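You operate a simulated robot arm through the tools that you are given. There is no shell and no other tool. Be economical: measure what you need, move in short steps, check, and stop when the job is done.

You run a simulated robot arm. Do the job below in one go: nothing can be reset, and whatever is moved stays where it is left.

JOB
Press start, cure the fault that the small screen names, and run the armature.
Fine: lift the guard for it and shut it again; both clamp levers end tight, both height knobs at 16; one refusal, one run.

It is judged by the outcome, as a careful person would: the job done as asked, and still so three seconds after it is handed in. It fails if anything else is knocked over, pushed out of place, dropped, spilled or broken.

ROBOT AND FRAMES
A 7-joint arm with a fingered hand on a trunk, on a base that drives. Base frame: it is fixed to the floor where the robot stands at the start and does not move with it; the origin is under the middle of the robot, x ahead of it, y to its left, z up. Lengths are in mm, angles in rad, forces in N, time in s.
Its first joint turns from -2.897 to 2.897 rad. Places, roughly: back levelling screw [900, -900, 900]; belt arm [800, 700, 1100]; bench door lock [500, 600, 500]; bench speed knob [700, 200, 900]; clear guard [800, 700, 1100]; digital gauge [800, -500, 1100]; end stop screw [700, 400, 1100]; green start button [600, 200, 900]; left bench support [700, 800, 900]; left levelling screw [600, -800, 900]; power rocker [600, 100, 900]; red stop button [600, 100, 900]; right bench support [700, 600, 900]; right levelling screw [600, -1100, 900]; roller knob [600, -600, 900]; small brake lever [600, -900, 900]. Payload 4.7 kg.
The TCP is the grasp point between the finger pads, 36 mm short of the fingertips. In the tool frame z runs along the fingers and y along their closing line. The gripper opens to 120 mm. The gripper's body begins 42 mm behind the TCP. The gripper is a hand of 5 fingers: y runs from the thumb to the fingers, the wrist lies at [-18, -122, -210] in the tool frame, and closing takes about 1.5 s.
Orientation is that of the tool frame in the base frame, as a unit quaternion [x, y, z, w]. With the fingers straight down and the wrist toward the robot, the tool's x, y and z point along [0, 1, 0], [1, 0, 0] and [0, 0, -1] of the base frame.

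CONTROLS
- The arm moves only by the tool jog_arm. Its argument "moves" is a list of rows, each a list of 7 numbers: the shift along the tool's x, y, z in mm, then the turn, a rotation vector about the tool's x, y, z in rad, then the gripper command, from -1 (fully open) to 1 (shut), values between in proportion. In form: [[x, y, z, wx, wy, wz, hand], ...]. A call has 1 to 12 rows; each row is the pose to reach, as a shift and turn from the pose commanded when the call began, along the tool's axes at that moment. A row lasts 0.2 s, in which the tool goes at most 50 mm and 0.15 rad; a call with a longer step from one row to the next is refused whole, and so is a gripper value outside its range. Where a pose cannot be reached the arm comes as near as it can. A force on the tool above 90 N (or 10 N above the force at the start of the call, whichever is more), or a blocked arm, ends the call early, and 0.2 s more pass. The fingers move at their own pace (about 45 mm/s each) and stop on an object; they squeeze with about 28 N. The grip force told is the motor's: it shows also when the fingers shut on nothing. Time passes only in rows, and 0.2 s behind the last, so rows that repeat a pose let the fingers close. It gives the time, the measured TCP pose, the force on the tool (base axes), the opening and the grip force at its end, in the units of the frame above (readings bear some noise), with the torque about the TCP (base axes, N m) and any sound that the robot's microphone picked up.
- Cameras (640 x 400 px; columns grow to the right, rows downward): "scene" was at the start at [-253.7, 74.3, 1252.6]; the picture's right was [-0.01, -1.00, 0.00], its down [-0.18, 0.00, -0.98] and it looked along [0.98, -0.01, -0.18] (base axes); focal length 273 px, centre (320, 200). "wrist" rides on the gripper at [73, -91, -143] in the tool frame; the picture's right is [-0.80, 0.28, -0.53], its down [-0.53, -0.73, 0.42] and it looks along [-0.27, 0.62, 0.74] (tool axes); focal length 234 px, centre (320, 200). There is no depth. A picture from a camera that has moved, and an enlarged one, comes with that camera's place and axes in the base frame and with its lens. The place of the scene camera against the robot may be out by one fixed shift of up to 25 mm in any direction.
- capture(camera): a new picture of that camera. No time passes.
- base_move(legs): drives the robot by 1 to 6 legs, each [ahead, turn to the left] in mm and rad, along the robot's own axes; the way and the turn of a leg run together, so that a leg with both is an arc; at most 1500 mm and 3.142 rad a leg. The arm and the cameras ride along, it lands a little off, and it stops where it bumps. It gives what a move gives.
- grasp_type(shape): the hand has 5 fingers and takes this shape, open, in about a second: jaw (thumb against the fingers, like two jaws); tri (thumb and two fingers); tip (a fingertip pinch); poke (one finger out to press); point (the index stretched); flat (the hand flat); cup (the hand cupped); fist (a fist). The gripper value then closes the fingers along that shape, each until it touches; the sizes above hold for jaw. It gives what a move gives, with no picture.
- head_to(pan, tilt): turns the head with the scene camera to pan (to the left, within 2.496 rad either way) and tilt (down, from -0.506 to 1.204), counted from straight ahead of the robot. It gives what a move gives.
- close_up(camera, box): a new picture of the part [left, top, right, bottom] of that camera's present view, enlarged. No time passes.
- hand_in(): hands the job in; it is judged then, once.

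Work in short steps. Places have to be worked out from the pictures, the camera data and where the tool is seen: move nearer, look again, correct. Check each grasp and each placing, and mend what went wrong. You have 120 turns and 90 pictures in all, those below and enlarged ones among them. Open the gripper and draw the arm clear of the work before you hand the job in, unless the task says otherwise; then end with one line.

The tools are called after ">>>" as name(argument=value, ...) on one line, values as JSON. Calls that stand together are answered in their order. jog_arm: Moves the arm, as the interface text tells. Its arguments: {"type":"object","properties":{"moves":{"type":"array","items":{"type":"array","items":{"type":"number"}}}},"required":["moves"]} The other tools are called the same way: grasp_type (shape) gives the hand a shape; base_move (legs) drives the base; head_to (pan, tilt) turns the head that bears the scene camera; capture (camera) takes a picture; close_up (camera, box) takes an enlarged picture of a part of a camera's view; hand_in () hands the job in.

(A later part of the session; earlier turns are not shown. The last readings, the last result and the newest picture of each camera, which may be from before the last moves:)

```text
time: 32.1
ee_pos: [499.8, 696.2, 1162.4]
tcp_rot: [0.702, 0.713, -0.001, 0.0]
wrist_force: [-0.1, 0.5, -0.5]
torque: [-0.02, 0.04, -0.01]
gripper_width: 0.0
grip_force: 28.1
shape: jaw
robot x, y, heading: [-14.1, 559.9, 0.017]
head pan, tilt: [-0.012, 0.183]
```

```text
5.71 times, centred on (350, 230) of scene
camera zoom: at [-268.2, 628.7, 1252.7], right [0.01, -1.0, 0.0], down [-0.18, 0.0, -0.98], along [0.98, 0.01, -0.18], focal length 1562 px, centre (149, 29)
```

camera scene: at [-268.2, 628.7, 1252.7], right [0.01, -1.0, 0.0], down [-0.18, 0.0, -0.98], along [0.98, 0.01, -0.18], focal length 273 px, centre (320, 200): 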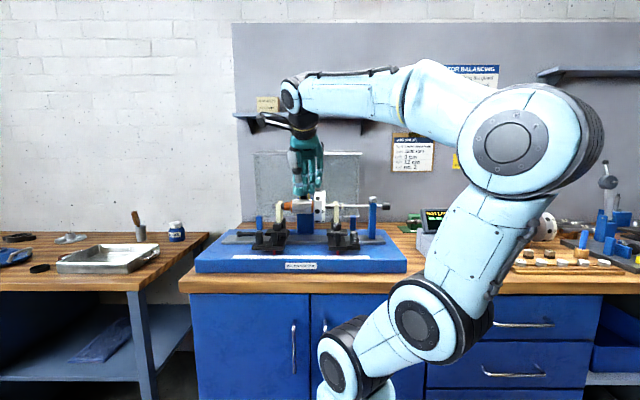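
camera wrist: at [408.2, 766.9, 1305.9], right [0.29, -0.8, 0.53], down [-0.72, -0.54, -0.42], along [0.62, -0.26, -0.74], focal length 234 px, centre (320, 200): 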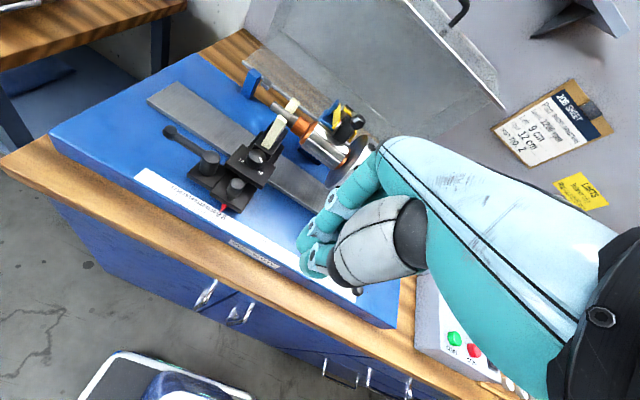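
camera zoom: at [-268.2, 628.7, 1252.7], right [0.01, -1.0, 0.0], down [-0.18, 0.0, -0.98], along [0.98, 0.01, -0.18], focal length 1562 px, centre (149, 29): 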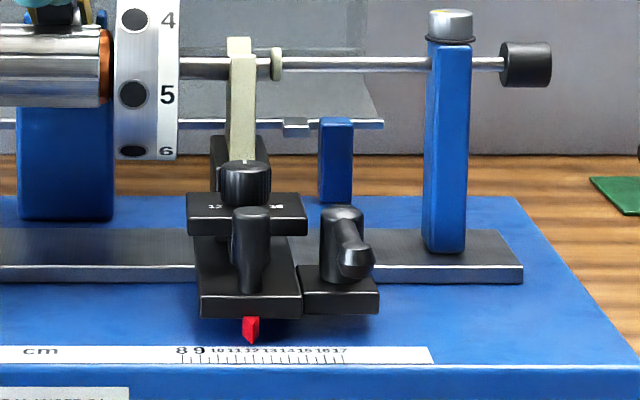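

Right knob's tick points to the back (about 14); I'll zoom in on the left knob.

>>> close_up(camera="wrist", box=[225, 110, 265, 150])

>>> close_up(camera="scene", box=[262, 217, 292, 241])

```text
10.00 times, centred on (245, 130) of wrist
camera zoom: at [408.2, 766.9, 1305.9], right [0.29, -0.8, 0.53], down [-0.72, -0.54, -0.42], along [0.62, -0.26, -0.74], focal length 2342 px, centre (1070, 900)
```

zoom: 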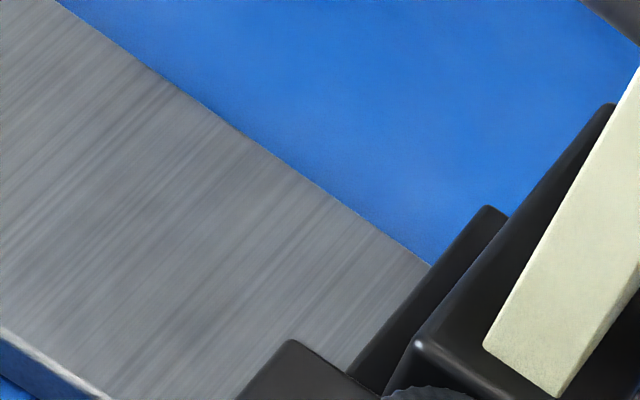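

```text
16.00 times, centred on (277, 229) of scene
camera zoom: at [-268.2, 628.7, 1252.7], right [0.01, -1.0, 0.0], down [-0.18, 0.0, -0.98], along [0.98, 0.01, -0.18], focal length 4372 px, centre (1008, -264)
```

zoom: 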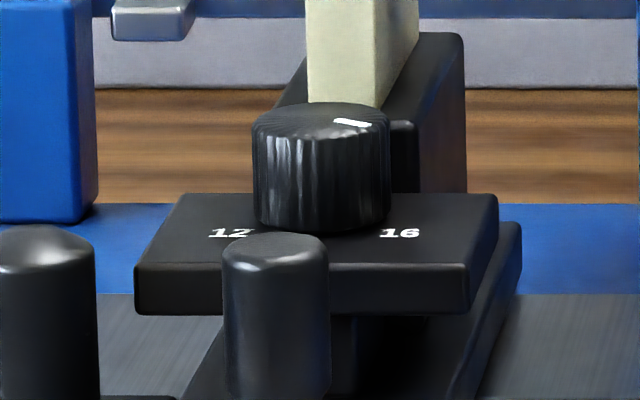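

Left knob points at 16 already; right knob is at 14. The levers differ: left points left, right points at the robot. I'll move the hand right for a near look at the right support.

>>> jog_arm(moves=[[-45, 0, 0, 0, 0, 0, -1], [-90, 0, 0, 0, 0, 0, -1], [-135, 0, 0, 0, 0, 0, -1], [-180, 0, 0, 0, 0, 0, -1], [-200, 0, 30, 0, 0, 0, -1], [-200, 0, 50, 0, 0, 0, -1]])

>>> capture(camera="wrist")

```text
time: 33.5
ee_pos: [504.4, 494.8, 1112.6]
tcp_rot: [0.701, 0.713, 0.0, 0.0]
wrist_force: [-0.3, 0.3, -0.7]
torque: [-0.03, -0.01, 0.01]
gripper_width: 119.7
grip_force: 0.1
shape: jaw
robot x, y, heading: [-13.2, 557.8, 0.017]
head pan, tilt: [-0.012, 0.183]
```

```text
42 pictures are left
camera wrist: at [413.3, 565.5, 1256.3], right [0.29, -0.8, 0.53], down [-0.72, -0.54, -0.42], along [0.63, -0.26, -0.74], focal length 234 px, centre (320, 200)
```

wrist: 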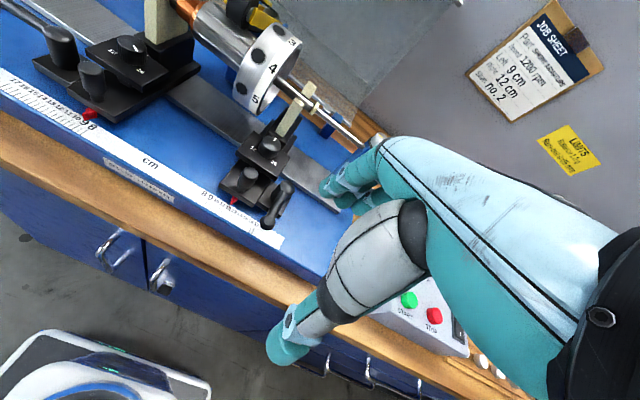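

>>> close_up(camera="wrist", box=[200, 90, 330, 250])

>>> close_up(camera="wrist", box=[20, 10, 180, 130])

```text
2.50 times, centred on (265, 170) of wrist
camera zoom: at [413.3, 565.5, 1256.3], right [0.29, -0.8, 0.53], down [-0.72, -0.54, -0.42], along [0.63, -0.26, -0.74], focal length 585 px, centre (458, 275)
```

zoom: 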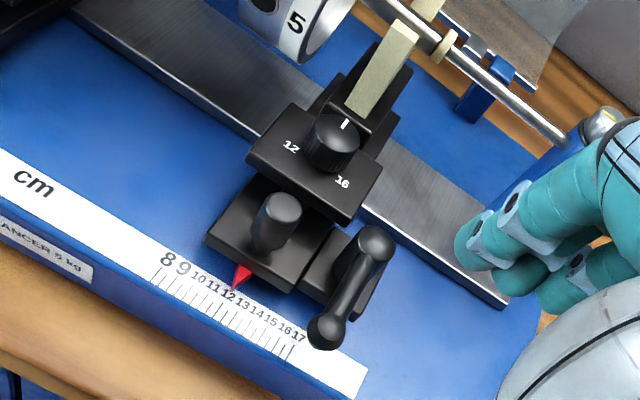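

```text
3.33 times, centred on (100, 70) of wrist
camera zoom: at [413.3, 565.5, 1256.3], right [0.29, -0.8, 0.53], down [-0.72, -0.54, -0.42], along [0.63, -0.26, -0.74], focal length 781 px, centre (1053, 633)
```

zoom: 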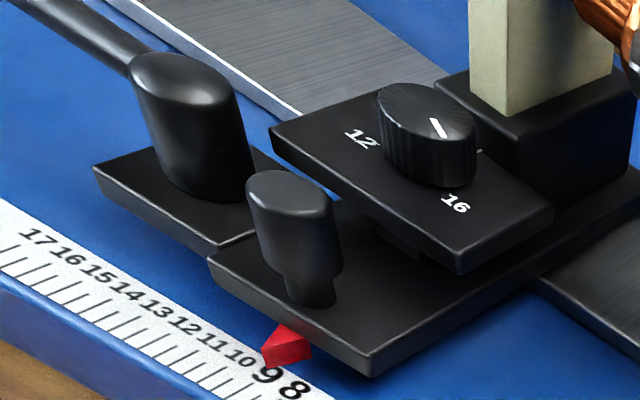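

Positions confirmed (left 9, right 12; left knob at 16, right at 14). Right knob's top centre is at about (674, 578, 992). I'll take the fingertip-pinch shape and see how it sits.

>>> grasp_type(shape="tip")

>>> close_up(camera="wrist", box=[200, 120, 420, 380])

>>> close_up(camera="scene", box=[310, 120, 430, 240])

```text
time: 34.4
ee_pos: [505.5, 494.8, 1113.0]
tcp_rot: [0.7, 0.714, 0.0, 0.0]
wrist_force: [-0.6, 0.6, -0.3]
torque: [0.0, 0.02, 0.0]
gripper_width: 119.6
grip_force: 0.1
shape: tip
robot x, y, heading: [-13.1, 559.6, 0.01]
head pan, tilt: [-0.012, 0.183]
```

```text
1.54 times, centred on (310, 250) of wrist
camera zoom: at [413.5, 565.6, 1256.4], right [0.29, -0.8, 0.53], down [-0.72, -0.54, -0.42], along [0.62, -0.26, -0.74], focal length 360 px, centre (335, 123)
```

zoom: 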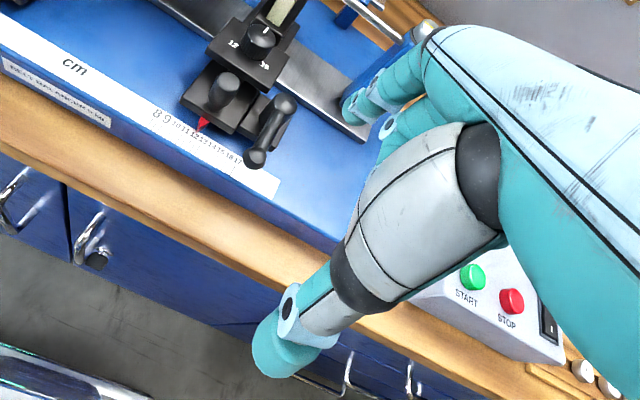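

```text
3.33 times, centred on (370, 180) of scene
camera zoom: at [-268.3, 628.7, 1252.6], right [0.01, -1.0, 0.0], down [-0.18, 0.0, -0.98], along [0.98, 0.01, -0.18], focal length 911 px, centre (153, 267)
```

zoom: 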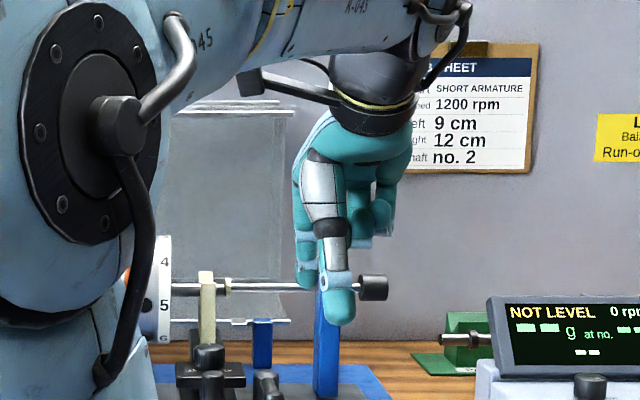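

In this shape only thumb and index reach out. I'll yaw the hand so that the pinch line runs left–right with the wrist on the right side (free space), while approaching above the knob.

>>> jog_arm(moves=[[0, 8, 0, 0, 0, -0.148, 0], [0, 16, 0, 0, 0, -0.296, 0], [5, 24, 0, 0, 0, -0.444, 0], [10, 32, 0, 0, 0, -0.592, 0], [15, 40, 0, 0, 0, -0.74, 0], [20, 50, 0, 0, 0, -0.888, 0], [25, 60, 0, 0, 0, -1.036, 0], [30, 70, 0, 0, 0, -1.184, 0], [40, 80, 0, 0, 0, -1.332, 0], [50, 90, 0, 0, 0, -1.48, 0], [60, 100, 0, 0, 0, -1.628, 0], [70, 110, 0, 0, 0, -1.776, 0]])

>>> capture(camera="scene")

```text
time: 37.0
ee_pos: [612.6, 566.4, 1111.3]
tcp_rot: [-0.113, 0.994, 0.001, 0.001]
wrist_force: [0.0, -0.4, 0.7]
torque: [0.01, -0.01, 0.0]
gripper_width: 60.6
grip_force: 0.0
shape: tip
robot x, y, heading: [-12.6, 559.0, 0.018]
head pan, tilt: [-0.012, 0.183]
```

```text
37 pictures are left
camera scene: at [-268.5, 628.7, 1252.6], right [0.01, -1.0, 0.0], down [-0.18, 0.0, -0.98], along [0.98, 0.01, -0.18], focal length 273 px, centre (320, 200)
```

scene: 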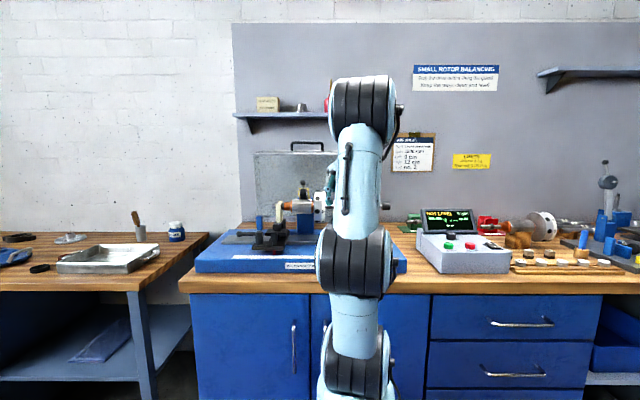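

The yaw is achieved (thumb on the right side). I'll go over the knob, down to z≈1050, and check with the wrist camera.

>>> jog_arm(moves=[[-30, -1, 0, 0, 0, -0.1, 0], [-62.5, -2, 0, 0, 0, -0.2, 0], [-62.5, -2, 30, 0, 0, -0.3, 0], [-62.5, -2, 61, 0, 0, -0.3, 0]])

>>> capture(camera="wrist")

```text
time: 38.1
ee_pos: [668.4, 581.8, 1066.5]
tcp_rot: [-0.264, 0.965, 0.0, 0.009]
wrist_force: [-26.2, -3.8, 34.8]
torque: [1.54, -1.86, 0.98]
gripper_width: 60.1
grip_force: 0.1
shape: tip
robot x, y, heading: [-12.6, 554.7, 0.017]
head pan, tilt: [-0.012, 0.183]
stopped in row 4: the force on the tool passed its limit at 100 N (the readings are from after the stop); the commanded pose is now the measured one
```

```text
36 pictures are left
camera wrist: at [650.3, 465.6, 1209.0], right [0.54, 0.65, 0.54], down [0.84, -0.36, -0.41], along [-0.07, 0.67, -0.74], focal length 234 px, centre (320, 200)
```

wrist: 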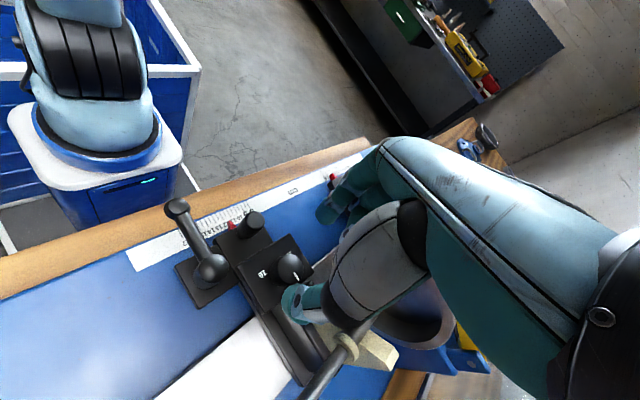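

The hand touched the rod behind, so I'll retreat upward and toward the robot right away, then inspect.

>>> jog_arm(moves=[[0, 0, -20, 0, 0, 0, 0], [0, 0, -50, 0, 0, 0, 0], [25, 10, -75, 0, 0, 0, 0], [50, 20, -80, 0, 0, 0, 0]])

>>> close_up(camera="wrist", box=[140, 160, 420, 400])

```text
time: 39.1
ee_pos: [615.8, 575.2, 1141.1]
tcp_rot: [-0.262, 0.965, 0.001, 0.005]
wrist_force: [1.0, 0.8, -0.6]
torque: [0.02, 0.04, 0.03]
gripper_width: 60.1
grip_force: 0.1
shape: tip
robot x, y, heading: [-16.8, 557.2, 0.024]
head pan, tilt: [-0.012, 0.183]
```

```text
1.67 times, centred on (280, 280) of wrist
camera zoom: at [598.7, 458.3, 1283.2], right [0.55, 0.65, 0.53], down [0.83, -0.36, -0.42], along [-0.08, 0.67, -0.74], focal length 390 px, centre (387, 67)
```

zoom: 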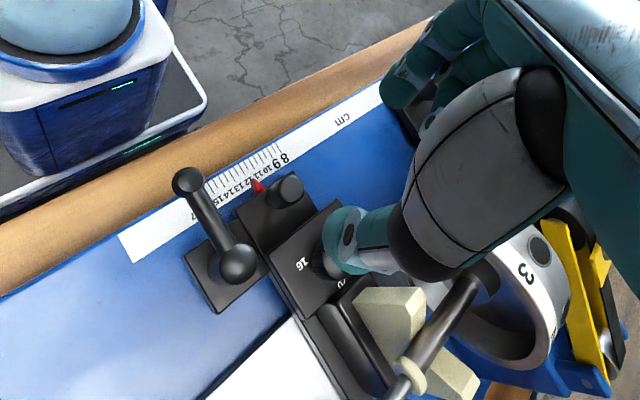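

No harm seen: rod seated, pointer still at 12. The knuckles hit the numbered disc, so I'll turn the hand the other way (thumb on the left), leaning back toward the robot.

>>> jog_arm(moves=[[10, 6, 0, 0, 0, 0.145, 0], [20, 12, 0, 0, 0, 0.29, 0], [30, 18, 0, 0, 0, 0.435, 0], [41, 24, 0, 0, 0, 0.58, 0], [52, 30, 0, 0, 0, 0.725, 0], [52, 30, 0, 0, 0, 0.87, 0], [52, 30, 0, 0, 0, 1.015, 0], [52, 30, 0, 0, 0, 1.16, 0], [52, 30, 0, 0, 0, 1.305, 0], [52, 30, 0, 0, 0, 1.45, 0], [52, 30, 0, 0, 0, 1.595, 0]])

>>> jog_arm(moves=[[0, 0, 0, 0, 0, 0.145, 0], [0, 0, 0, 0, 0, 0.29, 0], [0, 0, 0, 0, 0, 0.435, 0], [0, 0, 0, 0, 0, 0.58, 0], [0, 0, 0, 0, 0, 0.725, 0], [0, 0, 0, 0, 0, 0.87, 0], [0, 0, 0, 0, 0, 1.015, 0], [0, 0, 0, 0, 0, 1.16, 0], [0, 0, 0, 0, 0, 1.305, 0], [0, 0, 0, 0, 0, 1.45, 0], [0, 0, 0, 0, 0, 1.554, 0]])

>>> jog_arm(moves=[[0, 0, 0, 0, 0.145, 0, 0], [0, 0, 0, 0, 0.29, 0, 0], [0, 0, 0, 0, 0.436, 0, 0]])

>>> capture(camera="scene")

```text
time: 41.5
ee_pos: [558.1, 572.7, 1140.1]
tcp_rot: [0.508, 0.862, 0.005, 0.004]
wrist_force: [0.1, -0.2, -0.1]
torque: [0.02, 0.0, 0.01]
gripper_width: 60.4
grip_force: 0.0
shape: tip
robot x, y, heading: [-13.9, 557.0, 0.018]
head pan, tilt: [-0.012, 0.183]
```

```text
time: 43.9
ee_pos: [556.6, 573.5, 1139.9]
tcp_rot: [0.966, 0.258, 0.006, -0.001]
wrist_force: [0.8, -0.1, 1.1]
torque: [-0.03, 0.01, -0.02]
gripper_width: 60.1
grip_force: 0.1
shape: tip
robot x, y, heading: [-11.1, 561.9, 0.02]
head pan, tilt: [-0.012, 0.183]
```

```text
time: 44.7
ee_pos: [557.7, 573.1, 1140.3]
tcp_rot: [0.942, 0.253, 0.214, -0.057]
wrist_force: [0.6, -0.2, -0.3]
torque: [-0.02, 0.01, -0.01]
gripper_width: 60.3
grip_force: 0.1
shape: tip
robot x, y, heading: [-15.5, 557.3, 0.016]
head pan, tilt: [-0.012, 0.183]
```

```text
34 pictures are left
camera scene: at [-268.6, 628.6, 1252.7], right [0.01, -1.0, 0.0], down [-0.18, 0.0, -0.98], along [0.98, 0.01, -0.18], focal length 273 px, centre (320, 200)
```

scene: 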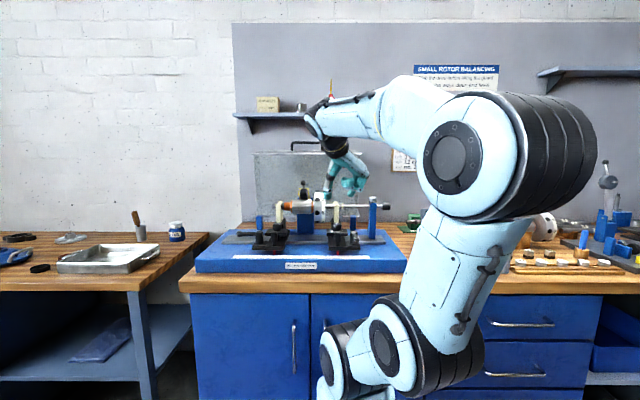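

Axes computed: thumb at 120°, leaning 25° back. I'll move so that the tips are just above the knob, then check with the wrist camera.

>>> jog_arm(moves=[[12, 13, 28, 0, 0, 0, 0], [24, 27, 56, 0, 0, 0, 0], [35, 40, 84, 0, 0, 0, 0], [46.5, 53.5, 111, 0, 0, 0, 0]])

>>> capture(camera="wrist")

>>> close_up(camera="scene", box=[300, 170, 400, 260])

```text
time: 45.7
ee_pos: [661.0, 571.1, 1060.8]
tcp_rot: [0.942, 0.253, 0.215, -0.055]
wrist_force: [0.2, -0.1, -0.6]
torque: [0.01, 0.01, 0.01]
gripper_width: 60.3
grip_force: 0.1
shape: tip
robot x, y, heading: [-14.1, 558.8, 0.018]
head pan, tilt: [-0.012, 0.183]
```

```text
33 pictures are left
camera wrist: at [618.6, 652.9, 1221.3], right [-0.68, -0.72, 0.13], down [-0.62, 0.48, -0.62], along [0.38, -0.5, -0.78], focal length 234 px, centre (320, 200)
```

wrist: 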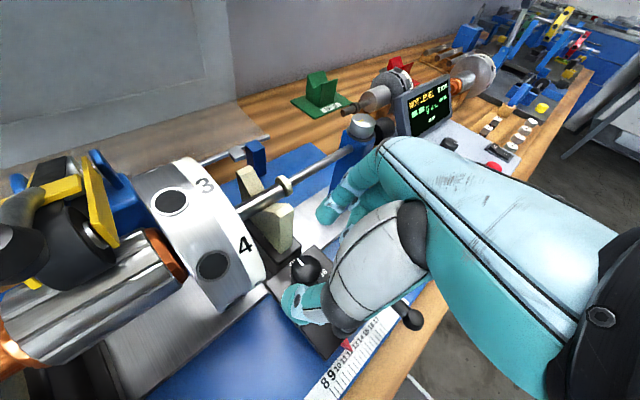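

```text
4.44 times, centred on (350, 215) of scene
camera zoom: at [-269.1, 628.6, 1252.6], right [0.01, -1.0, 0.0], down [-0.18, 0.0, -0.98], along [0.98, 0.01, -0.18], focal length 1214 px, centre (187, 133)
```

zoom: 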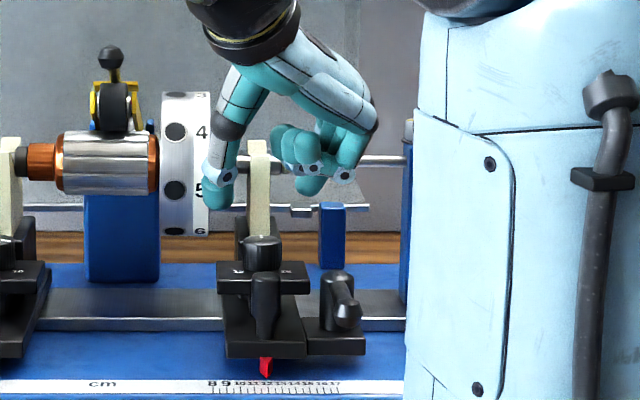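

The pinch is centred on the knob. Going straight down 50 mm.

>>> jog_arm(moves=[[-8, 0, 18, 0, 0, 0, 0], [-15, 0, 34, 0, 0, 0, 0], [-20, 0, 46, 0, 0, 0, 0]])

>>> close_up(camera="scene", box=[310, 195, 380, 265])

```text
time: 46.5
ee_pos: [662.4, 571.6, 1010.2]
tcp_rot: [0.942, 0.252, 0.214, -0.057]
wrist_force: [-0.7, -0.2, 1.1]
torque: [0.0, 0.02, 0.05]
gripper_width: 60.4
grip_force: 0.1
shape: tip
robot x, y, heading: [-11.1, 557.9, 0.019]
head pan, tilt: [-0.012, 0.183]
```

```text
5.71 times, centred on (345, 230) of scene
camera zoom: at [-268.8, 628.6, 1252.6], right [0.01, -1.0, 0.0], down [-0.18, 0.0, -0.98], along [0.98, 0.01, -0.18], focal length 1562 px, centre (177, 29)
```

zoom: 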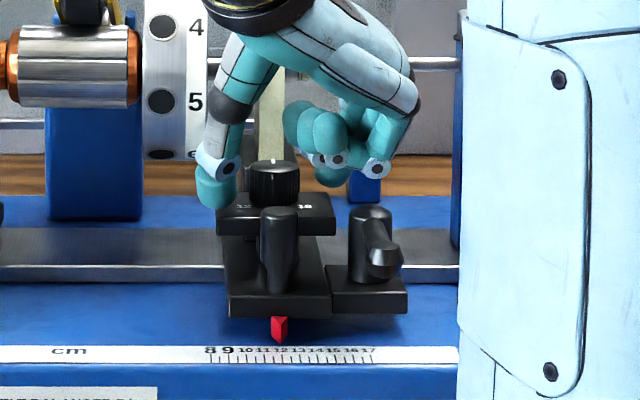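

Tips are at the right depth either side of the knob. Closing the pinch.

>>> jog_arm(moves=[[0, 0, 0, 0, 0, 0, 0.4], [0, 0, 0, 0, 0, 0, 0.8], [0, 0, 0, 0, 0, 0, 1], [0, 0, 0, 0, 0, 0, 1], [0, 0, 0, 0, 0, 0, 1]])

>>> close_up(camera="scene", box=[310, 195, 380, 265])

```text
time: 47.7
ee_pos: [662.8, 573.3, 1010.3]
tcp_rot: [0.942, 0.253, 0.214, -0.056]
wrist_force: [0.6, 0.9, -2.1]
torque: [0.0, 0.01, 0.02]
gripper_width: 24.2
grip_force: 27.8
shape: tip
robot x, y, heading: [-11.2, 556.0, 0.014]
head pan, tilt: [-0.012, 0.183]
```

```text
5.71 times, centred on (345, 230) of scene
camera zoom: at [-268.7, 628.6, 1252.7], right [0.01, -1.0, 0.0], down [-0.18, 0.0, -0.98], along [0.98, 0.01, -0.18], focal length 1562 px, centre (177, 29)
```

zoom: 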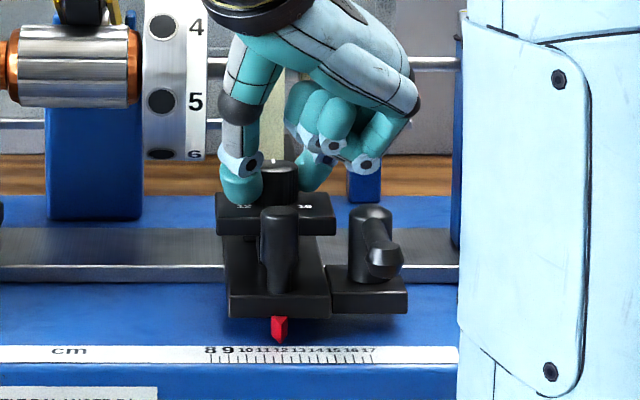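

Firm grip (24 mm). Twisting 60° clockwise about the knob's vertical axis.

>>> jog_arm(moves=[[0.1, -1.8, 0.05, -0.057, 0, 0.118, 1], [0.4, -3.5, 0.2, -0.113, 0, 0.236, 1], [0.95, -5.1, 0.45, -0.17, 0, 0.354, 1], [1.6, -6.7, 0.75, -0.226, 0, 0.473, 1], [2.4, -8.15, 1.15, -0.283, 0, 0.59, 1], [3.5, -9.45, 1.65, -0.339, 0, 0.708, 1], [4.7, -10.6, 2.25, -0.396, 0, 0.826, 1], [6.06, -11.6, 2.9, -0.452, 0, 0.944, 1]])

>>> close_up(camera="scene", box=[310, 195, 380, 265])

```text
time: 49.5
ee_pos: [662.6, 585.5, 1011.0]
tcp_rot: [0.941, -0.254, 0.214, 0.058]
wrist_force: [-6.4, -4.0, -2.1]
torque: [0.18, -0.85, 0.81]
gripper_width: 24.1
grip_force: 28.7
shape: tip
robot x, y, heading: [-14.6, 556.1, 0.016]
head pan, tilt: [-0.012, 0.183]
```

```text
5.71 times, centred on (345, 230) of scene
camera zoom: at [-269.0, 628.5, 1252.6], right [0.01, -1.0, 0.0], down [-0.18, 0.0, -0.98], along [0.98, 0.01, -0.18], focal length 1562 px, centre (177, 29)
```

zoom: 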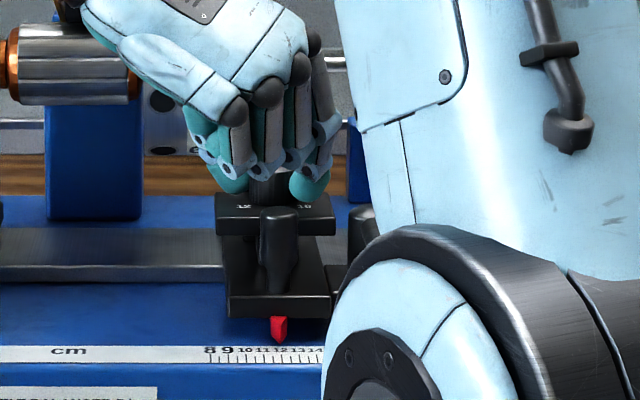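

Residual torque of 0.8 N·m suggests either the knob moved or the fingers slipped. I'll release, rise and read the tick.

>>> jog_arm(moves=[[0, 0, 0, 0, 0, 0, 0.5], [0, 0, 0, 0, 0, 0, 0], [0, 0, 0, 0, 0, 0, 0], [10, 0, -20, 0, 0, 0, 0], [22, 0, -45, 0, 0, 0, 0], [30, 0, -65, 0, 0, 0, 0]])

>>> close_up(camera="scene", box=[315, 215, 365, 260])

```text
time: 50.9
ee_pos: [662.6, 586.6, 1084.8]
tcp_rot: [0.942, -0.253, 0.215, 0.057]
wrist_force: [-9.1, -2.4, 0.4]
torque: [0.02, 0.12, 0.24]
gripper_width: 54.6
grip_force: 0.2
shape: tip
robot x, y, heading: [-14.4, 560.1, 0.017]
head pan, tilt: [-0.012, 0.183]
```

```text
8.89 times, centred on (340, 238) of scene
camera zoom: at [-269.1, 628.4, 1252.6], right [0.01, -1.0, 0.0], down [-0.18, 0.0, -0.98], along [0.98, 0.01, -0.18], focal length 2429 px, centre (142, -133)
```

zoom: 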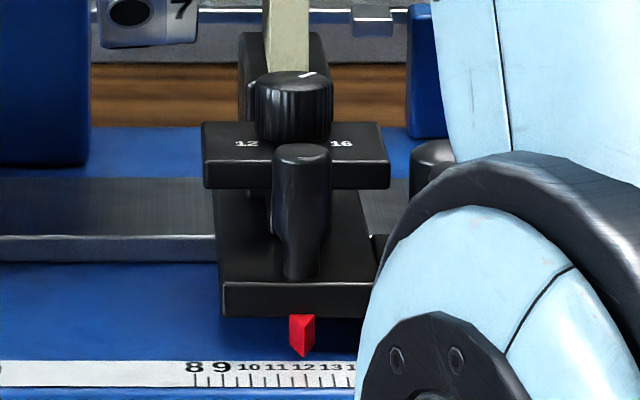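

The knob did turn (tick now roughly 40° round) with pointer still at 12; the hand brushed the rotor and turned it slightly. I'll back off, rotate the hand back and take a second bite.

>>> jog_arm(moves=[[-14, 13, -7, 0, 0, 0, 0], [-27.6, 27, -13.3, 0.057, 0, -0.119, 0], [-27.6, 27, -13.3, 0.114, 0, -0.238, 0], [-27.6, 27, -13.3, 0.171, 0, -0.357, 0], [-27.6, 27, -13.3, 0.228, 0, -0.476, 0], [-27.6, 27, -13.3, 0.285, 0, -0.595, 0], [-27.6, 27, -13.3, 0.342, 0, -0.714, 0], [-27.6, 27, -13.3, 0.399, 0, -0.833, 0], [-27.6, 27, -13.3, 0.456, 0, -0.952, 0], [-20, 22, 0, 0.513, 0, -1.071, 0], [-10, 17, 14, 0.513, 0, -1.071, 0], [-2.7, 13.7, 26.2, 0.513, 0, -1.071, 0]])

>>> close_up(camera="scene", box=[270, 180, 380, 265])

```text
time: 53.5
ee_pos: [664.3, 570.3, 1057.8]
tcp_rot: [0.921, 0.319, 0.21, -0.072]
wrist_force: [-0.1, -0.4, 0.8]
torque: [0.01, 0.0, 0.03]
gripper_width: 59.8
grip_force: 0.1
shape: tip
robot x, y, heading: [-12.2, 559.6, 0.018]
head pan, tilt: [-0.012, 0.183]
```

```text
4.71 times, centred on (325, 222) of scene
camera zoom: at [-268.9, 628.5, 1252.6], right [0.01, -1.0, 0.0], down [-0.18, 0.0, -0.98], along [0.98, 0.01, -0.18], focal length 1286 px, centre (296, 94)
```

zoom: 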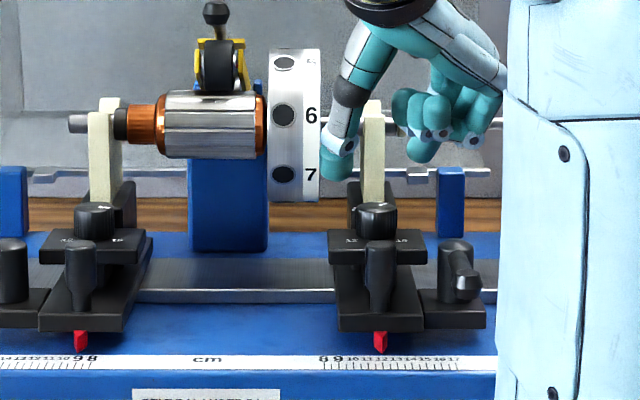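

Rotor still seated properly. Second grip: go down, close, and twist 60° again.

>>> jog_arm(moves=[[-8, 0, 17, 0, 0, 0, 0], [-16, 0, 33, 0, 0, 0, 0], [-21.2, 0, 44.2, 0, 0, 0, 0], [-21.2, 0, 44.2, 0, 0, 0, 0.5], [-21.2, 0, 44.2, 0, 0, 0, 1], [-21.2, 0, 44.2, 0, 0, 0, 1], [-21.2, 0, 44.2, 0, 0, 0, 1], [-21.2, 0, 44.2, 0, 0, 0, 1]])

>>> jog_arm(moves=[[0.1, -1.7, 0.05, -0.055, 0, 0.119, 1], [0.28, -3.3, 0.13, -0.111, 0, 0.237, 1], [0.7, -4.9, 0.35, -0.166, 0, 0.356, 1], [1.3, -6.4, 0.6, -0.221, 0, 0.474, 1], [2.1, -7.8, 1.0, -0.277, 0, 0.593, 1], [3.05, -9.1, 1.4, -0.332, 0, 0.711, 1], [4.2, -10.2, 1.9, -0.388, 0, 0.83, 1], [5.4, -11.2, 2.5, -0.443, 0, 0.949, 1]])

>>> close_up(camera="scene", box=[315, 195, 375, 255])

```text
time: 55.3
ee_pos: [663.5, 568.5, 1007.4]
tcp_rot: [0.922, 0.319, 0.21, -0.072]
wrist_force: [2.2, -5.2, -0.2]
torque: [-0.14, -0.09, -0.09]
gripper_width: 27.7
grip_force: 28.1
shape: tip
robot x, y, heading: [-16.7, 560.9, 0.021]
head pan, tilt: [-0.012, 0.183]
```

```text
time: 57.1
ee_pos: [660.8, 582.6, 1008.2]
tcp_rot: [0.957, -0.187, 0.217, 0.038]
wrist_force: [-3.7, 2.5, 0.3]
torque: [0.09, 0.04, 0.0]
gripper_width: 27.6
grip_force: 27.7
shape: tip
robot x, y, heading: [-13.3, 556.5, 0.021]
head pan, tilt: [-0.012, 0.183]
```

```text
6.67 times, centred on (345, 225) of scene
camera zoom: at [-268.9, 628.6, 1252.6], right [0.01, -1.0, 0.0], down [-0.18, 0.0, -0.98], along [0.98, 0.01, -0.18], focal length 1822 px, centre (153, 33)
```

zoom: 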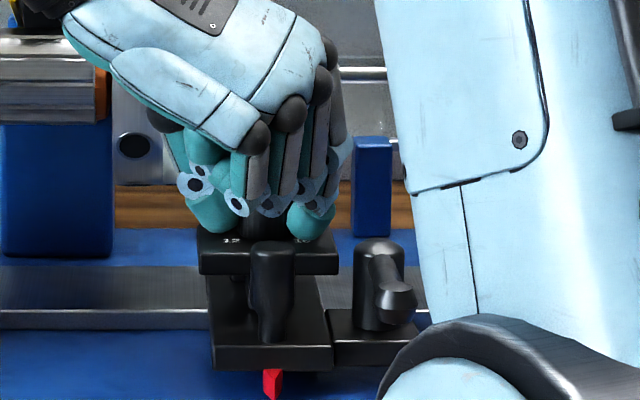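

Low residual torque this time. Release, rise and back off toward the robot, then read the tick.

>>> jog_arm(moves=[[0, 0, 0, 0, 0, 0, 0.5], [0, 0, 0, 0, 0, 0, 0], [0, 0, 0, 0, 0, 0, 0], [4, 2, -14, 0, 0, 0, 0], [5, 6, -32, 0, 0, 0, 0], [-12, 15, -61, 0, 0, 0, 0], [-30, 24, -75, 0, 0, 0, 0]])

>>> close_up(camera="scene", box=[320, 215, 360, 255])

```text
time: 58.7
ee_pos: [596.8, 582.5, 1061.8]
tcp_rot: [0.958, -0.187, 0.216, 0.037]
wrist_force: [0.5, -0.8, -0.6]
torque: [-0.05, -0.01, 0.0]
gripper_width: 59.5
grip_force: 0.1
shape: tip
robot x, y, heading: [-13.3, 561.6, 0.014]
head pan, tilt: [-0.012, 0.183]
```

```text
10.00 times, centred on (340, 235) of scene
camera zoom: at [-268.6, 628.6, 1252.7], right [0.01, -1.0, 0.0], down [-0.18, 0.0, -0.98], along [0.98, 0.01, -0.18], focal length 2733 px, centre (120, -150)
```

zoom: 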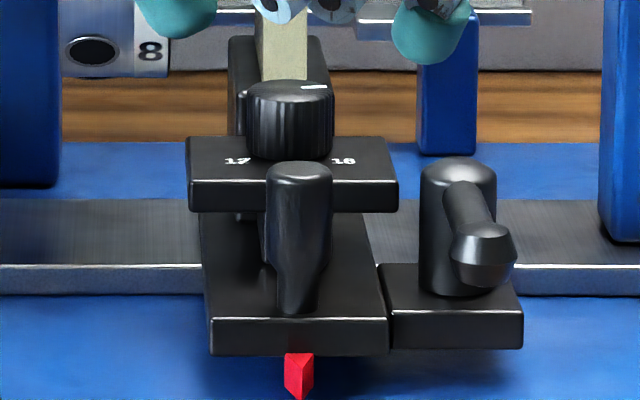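

Now about 15 (tick ~70°); another 60° needed. Repeating the bite.

>>> jog_arm(moves=[[0, 0, 0, 0.055, 0, -0.119, 0], [0, 0, 0, 0.111, 0, -0.237, 0], [0, 0, 0, 0.166, 0, -0.356, 0], [0, 0, 0, 0.221, 0, -0.474, 0], [0, 0, 0, 0.277, 0, -0.593, 0], [0, 0, 0, 0.332, 0, -0.711, 0], [20, -5, 10, 0.388, 0, -0.83, 0], [40, -9, 21, 0.443, 0, -0.949, 0], [58.8, -13.8, 31.7, 0.443, 0, -0.949, 0], [51, -13.8, 48, 0.443, 0, -0.949, 0], [44, -13.8, 64, 0.443, 0, -0.949, 0], [37.6, -13.8, 77, 0.443, 0, -0.949, 0]])

>>> jog_arm(moves=[[0, 0, 0, 0, 0, 0, 0.5], [0, 0, 0, 0, 0, 0, 1], [0, 0, 0, 0, 0, 0, 1], [0, 0, 0, 0, 0, 0, 1], [0, 0, 0, 0, 0, 0, 1]])

>>> close_up(camera="scene", box=[315, 195, 375, 255])

```text
time: 61.3
ee_pos: [663.6, 570.0, 1009.0]
tcp_rot: [0.921, 0.318, 0.211, -0.072]
wrist_force: [0.5, 0.3, 0.0]
torque: [0.01, 0.02, -0.04]
gripper_width: 59.8
grip_force: 0.2
shape: tip
robot x, y, heading: [-17.3, 558.9, 0.019]
head pan, tilt: [-0.012, 0.183]
```

```text
time: 62.5
ee_pos: [664.2, 569.0, 1007.5]
tcp_rot: [0.922, 0.319, 0.21, -0.072]
wrist_force: [-1.1, -0.9, -1.7]
torque: [0.03, 0.09, 0.0]
gripper_width: 24.4
grip_force: 27.6
shape: tip
robot x, y, heading: [-17.0, 558.3, 0.017]
head pan, tilt: [-0.012, 0.183]
```

```text
6.67 times, centred on (345, 225) of scene
camera zoom: at [-268.8, 628.5, 1252.7], right [0.01, -1.0, 0.0], down [-0.18, 0.0, -0.98], along [0.98, 0.01, -0.18], focal length 1822 px, centre (153, 33)
```

zoom: 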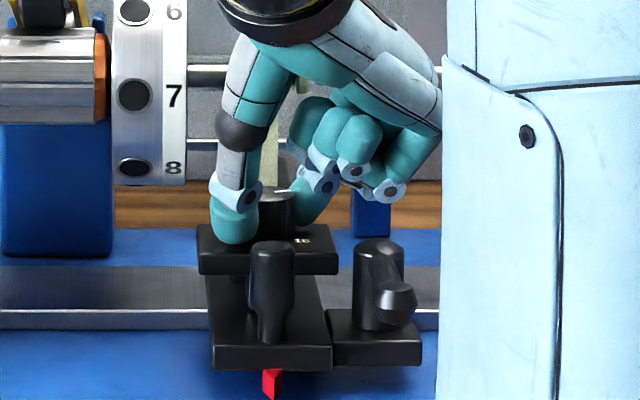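

Gripped again; twist 60°.

>>> jog_arm(moves=[[0.1, -1.7, 0.05, -0.055, 0, 0.119, 1], [0.28, -3.3, 0.13, -0.111, 0, 0.237, 1], [0.7, -4.9, 0.35, -0.166, 0, 0.356, 1], [1.3, -6.4, 0.6, -0.221, 0, 0.474, 1], [2.1, -7.8, 1.0, -0.277, 0, 0.593, 1], [3.05, -9.1, 1.4, -0.332, 0, 0.711, 1], [4.2, -10.2, 1.9, -0.388, 0, 0.83, 1], [5.4, -11.2, 2.5, -0.443, 0, 0.949, 1]])

>>> jog_arm(moves=[[0, 0, 0, 0, 0, 0, 0.5], [0, 0, 0, 0, 0, 0, 0], [0, 0, 0, 0, 0, 0, 0], [4, 2, -14, 0, 0, 0, 0], [5, 6, -32, 0, 0, 0, 0], [-12, 15, -61, 0, 0, 0, 0], [-30, 24, -75, 0, 0, 0, 0]])

>>> close_up(camera="scene", box=[320, 215, 360, 255])

```text
time: 64.3
ee_pos: [662.1, 582.3, 1009.8]
tcp_rot: [0.957, -0.188, 0.217, 0.038]
wrist_force: [-0.2, 0.9, -5.4]
torque: [0.1, 0.06, 0.07]
gripper_width: 23.7
grip_force: 27.9
shape: tip
robot x, y, heading: [-16.3, 557.7, 0.022]
head pan, tilt: [-0.012, 0.183]
```

```text
time: 65.9
ee_pos: [599.2, 582.0, 1064.9]
tcp_rot: [0.957, -0.186, 0.217, 0.038]
wrist_force: [0.6, 0.1, -0.1]
torque: [0.03, 0.02, 0.01]
gripper_width: 59.5
grip_force: 0.1
shape: tip
robot x, y, heading: [-11.9, 559.9, 0.016]
head pan, tilt: [-0.012, 0.183]
```

```text
10.00 times, centred on (340, 235) of scene
camera zoom: at [-268.6, 628.6, 1252.7], right [0.01, -1.0, 0.0], down [-0.18, 0.0, -0.98], along [0.98, 0.01, -0.18], focal length 2733 px, centre (120, -150)
```

zoom: 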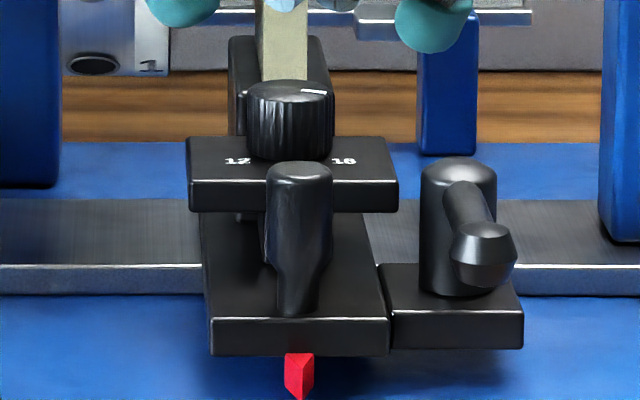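

The right tick now points about at 16. Comparing both knob tops at high zoom.

>>> close_up(camera="scene", box=[340, 219, 358, 234])

>>> close_up(camera="scene", box=[268, 219, 286, 234])

```text
16.00 times, centred on (349, 226) of scene
camera zoom: at [-268.6, 628.6, 1252.7], right [0.01, -1.0, 0.0], down [-0.18, 0.0, -0.98], along [0.98, 0.01, -0.18], focal length 4372 px, centre (-144, -224)
```

zoom: 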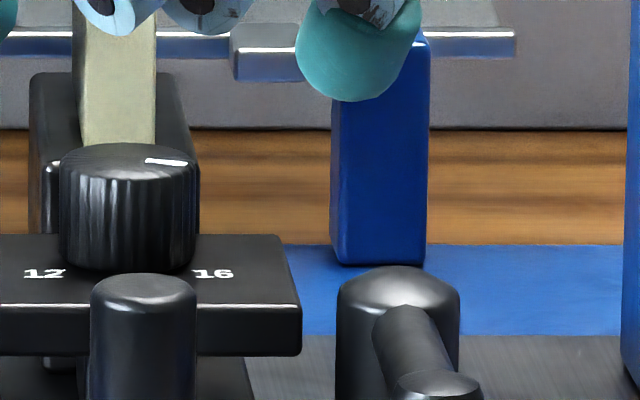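

```text
16.00 times, centred on (277, 226) of scene
camera zoom: at [-268.6, 628.6, 1252.7], right [0.01, -1.0, 0.0], down [-0.18, 0.0, -0.98], along [0.98, 0.01, -0.18], focal length 4372 px, centre (1008, -224)
```

zoom: 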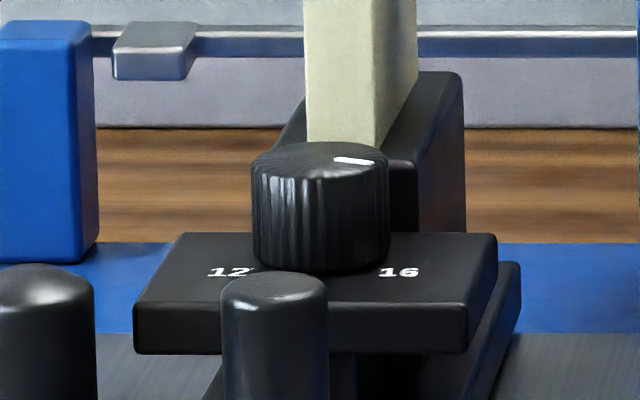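

Both ticks match (≈112–116° each), so both height knobs are at 16. Now I must find whether the right clamp is loose: I'll grip the knob (pinch line left-right) and nudge the support sideways by 3 mm, feeling the force.

>>> jog_arm(moves=[[0, 0, 0, 0.054, 0, -0.116, 0], [0, 0, 0, 0.108, 0, -0.232, 0], [10, -4, 6, 0.162, 0, -0.348, 0], [30, -12, 19, 0.162, 0, -0.348, 0], [49.4, -19.7, 31.7, 0.162, 0, -0.348, 0], [43, -19.7, 46, 0.162, 0, -0.348, 0], [36, -19.7, 61, 0.162, 0, -0.348, 0], [29.1, -19.7, 75.2, 0.162, 0, -0.348, 0], [29.1, -19.7, 75.2, 0.162, 0, -0.348, 0.5], [29.1, -19.7, 75.2, 0.162, 0, -0.348, 1], [29.1, -19.7, 75.2, 0.162, 0, -0.348, 1], [29.1, -19.7, 75.2, 0.162, 0, -0.348, 1]])

>>> jog_arm(moves=[[0, 0, 0, 0, 0, 0, 1], [0, 0, 0, 0, 0, 0, 1]])

>>> jog_arm(moves=[[0, 1, 0, 0, 0, 0, 1], [0, 2, 0, 0, 0, 0, 1], [0, 3, 0, 0, 0, 0, 1]])

```text
time: 68.5
ee_pos: [660.4, 580.7, 1009.5]
tcp_rot: [0.975, 0.0, 0.22, -0.003]
wrist_force: [0.1, 0.5, -2.0]
torque: [0.0, 0.09, -0.01]
gripper_width: 24.6
grip_force: 28.9
shape: tip
robot x, y, heading: [-11.2, 559.4, 0.018]
head pan, tilt: [-0.012, 0.183]
```

```text
time: 69.1
ee_pos: [661.1, 578.7, 1009.3]
tcp_rot: [0.975, 0.0, 0.221, -0.003]
wrist_force: [-0.1, -0.3, -3.1]
torque: [0.0, 0.06, -0.05]
gripper_width: 24.4
grip_force: 28.4
shape: tip
robot x, y, heading: [-14.8, 560.8, 0.017]
head pan, tilt: [-0.012, 0.183]
```

```text
time: 69.9
ee_pos: [660.5, 576.9, 1009.0]
tcp_rot: [0.975, 0.0, 0.222, -0.003]
wrist_force: [-2.2, 9.8, 1.2]
torque: [0.34, 0.03, 0.12]
gripper_width: 24.2
grip_force: 28.0
shape: tip
robot x, y, heading: [-14.0, 557.3, 0.012]
head pan, tilt: [-0.012, 0.183]
```

9.8 N for 3 mm – inconclusive; push 4 mm further and watch the force.

>>> jog_arm(moves=[[0, 1.5, 0, 0, 0, 0, 1], [0, 3, 0, 0, 0, 0, 1], [0, 4, 0, 0, 0, 0, 1], [0, 4, 0, 0, 0, 0, 1]])

>>> close_up(camera="scene", box=[325, 230, 375, 270])

```text
time: 70.9
ee_pos: [661.0, 572.2, 1009.5]
tcp_rot: [0.975, 0.0, 0.221, -0.002]
wrist_force: [-5.9, 20.1, 3.2]
torque: [0.82, 0.14, 0.32]
gripper_width: 24.5
grip_force: 27.7
shape: tip
robot x, y, heading: [-14.4, 559.4, 0.018]
head pan, tilt: [-0.012, 0.183]
```

```text
10.00 times, centred on (350, 250) of scene
camera zoom: at [-269.1, 629.3, 1252.5], right [0.01, -1.0, 0.0], down [-0.18, 0.0, -0.98], along [0.98, 0.01, -0.18], focal length 2733 px, centre (20, -300)
```

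zoom: 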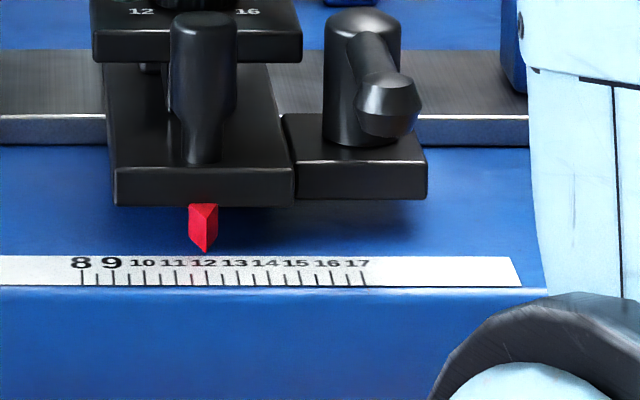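

The pointer stays at 12 under 20 N, so the right clamp (lever toward the robot) is tight. I'll release and try the same on the left support, whose lever points sideways.

>>> jog_arm(moves=[[0, -3.5, 0, 0, 0, 0, 1], [0, -7, 0, 0, 0, 0, 1], [0, -7, 0, 0, 0, 0, 0.4], [0, -7, 0, 0, 0, 0, 0], [0, -7, 0, 0, 0, 0, 0], [8, -7, -18, 0, 0, 0, 0], [0, -7, -45, 0, 0, 0, 0], [-28, -7, -80, 0, 0, 0, 0]])

>>> jog_arm(moves=[[0, -45, 0, 0, 0, 0, 0], [0, -90, 0, 0, 0, 0, 0], [0, -135, 0, 0, 0, 0, 0], [0, -180, 0, 0, 0, 0, 0], [0, -214, 0, 0, 0, 0, 0]])

>>> close_up(camera="scene", box=[220, 170, 370, 270])

```text
time: 72.7
ee_pos: [599.5, 580.7, 1069.3]
tcp_rot: [0.975, 0.0, 0.22, -0.003]
wrist_force: [-0.3, -0.5, -0.1]
torque: [-0.02, -0.02, -0.01]
gripper_width: 59.8
grip_force: 0.0
shape: tip
robot x, y, heading: [-14.9, 558.9, 0.019]
head pan, tilt: [-0.012, 0.183]
```

```text
time: 73.9
ee_pos: [600.9, 792.8, 1071.6]
tcp_rot: [0.975, 0.001, 0.222, -0.002]
wrist_force: [-0.8, 0.0, 0.5]
torque: [0.04, 0.01, 0.04]
gripper_width: 59.7
grip_force: 0.1
shape: tip
robot x, y, heading: [-9.1, 559.5, 0.021]
head pan, tilt: [-0.012, 0.183]
```

```text
4.00 times, centred on (295, 220) of scene
camera zoom: at [-268.9, 628.6, 1252.6], right [0.01, -1.0, 0.0], down [-0.18, 0.0, -0.98], along [0.98, 0.01, -0.18], focal length 1093 px, centre (420, 120)
```

zoom: 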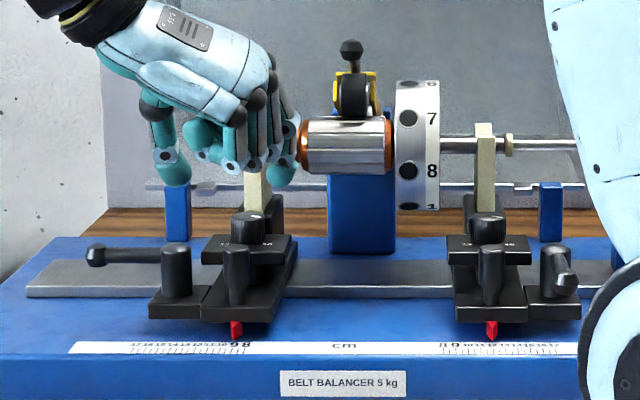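

Going to the left knob and gripping it at the same depth.

>>> jog_arm(moves=[[16, 0, 12, 0, 0, 0, 0], [33, 0, 25, 0, 0, 0, 0], [49, 0, 37, 0, 0, 0, 0], [42, 0, 52, 0, 0, 0, 0], [35, 0, 67, 0, 0, 0, 0], [27.5, 0, 81, 0, 0, 0, 0], [27.5, 0, 81, 0, 0, 0, 0.5], [27.5, 0, 81, 0, 0, 0, 1], [27.5, 0, 81, 0, 0, 0, 1], [27.5, 0, 81, 0, 0, 0, 1], [27.5, 0, 81, 0, 0, 0, 1]])

>>> jog_arm(moves=[[0, -1, 0, 0, 0, 0, 1], [0, -2, 0, 0, 0, 0, 1], [0, -3, 0, 0, 0, 0, 1], [0, -3, 0, 0, 0, 0, 1]])

>>> close_up(camera="scene", box=[235, 225, 300, 270])

```text
time: 76.3
ee_pos: [661.2, 792.0, 1009.2]
tcp_rot: [0.975, 0.001, 0.221, -0.001]
wrist_force: [1.9, -0.1, -3.1]
torque: [-0.04, 0.01, 0.0]
gripper_width: 24.8
grip_force: 28.1
shape: tip
robot x, y, heading: [-10.8, 560.8, 0.017]
head pan, tilt: [-0.012, 0.183]
```

```text
time: 77.3
ee_pos: [661.3, 794.9, 1006.9]
tcp_rot: [0.975, -0.001, 0.22, -0.002]
wrist_force: [5.9, -11.0, -7.0]
torque: [-0.36, -0.06, -0.14]
gripper_width: 24.5
grip_force: 28.3
shape: tip
robot x, y, heading: [-12.3, 561.7, 0.024]
head pan, tilt: [-0.012, 0.183]
```

```text
8.89 times, centred on (268, 248) of scene
camera zoom: at [-268.3, 628.5, 1252.8], right [0.01, -1.0, 0.0], down [-0.18, 0.0, -0.98], along [0.98, 0.01, -0.18], focal length 2429 px, centre (787, -222)
```

zoom: 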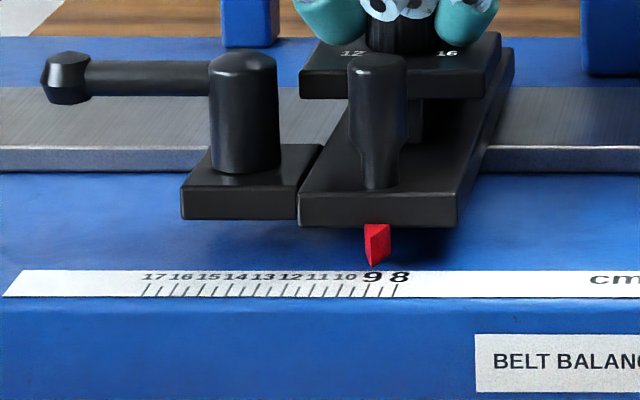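

Same stiffness so far, pointer at 9. Push 4 mm further, as on the right.

>>> jog_arm(moves=[[0, -1.5, 0, 0, 0, 0, 1], [0, -3, 0, 0, 0, 0, 1], [0, -4, 0, 0, 0, 0, 1], [0, -4, 0, 0, 0, 0, 1]])

>>> close_up(camera="scene", box=[235, 225, 300, 270])

```text
time: 78.3
ee_pos: [659.9, 798.9, 1008.4]
tcp_rot: [0.975, -0.001, 0.222, -0.003]
wrist_force: [6.9, -18.3, -6.9]
torque: [-0.66, -0.1, -0.17]
gripper_width: 25.0
grip_force: 27.3
shape: tip
robot x, y, heading: [-13.5, 556.4, 0.017]
head pan, tilt: [-0.012, 0.183]
```

```text
8.89 times, centred on (268, 248) of scene
camera zoom: at [-268.3, 628.1, 1252.8], right [0.01, -1.0, 0.0], down [-0.18, 0.0, -0.98], along [0.98, 0.01, -0.18], focal length 2429 px, centre (787, -222)
```

zoom: 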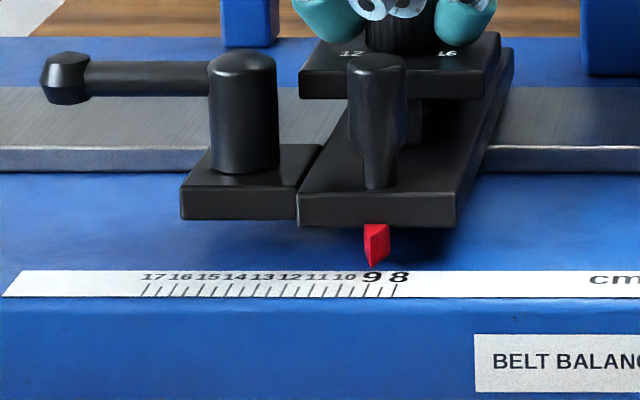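

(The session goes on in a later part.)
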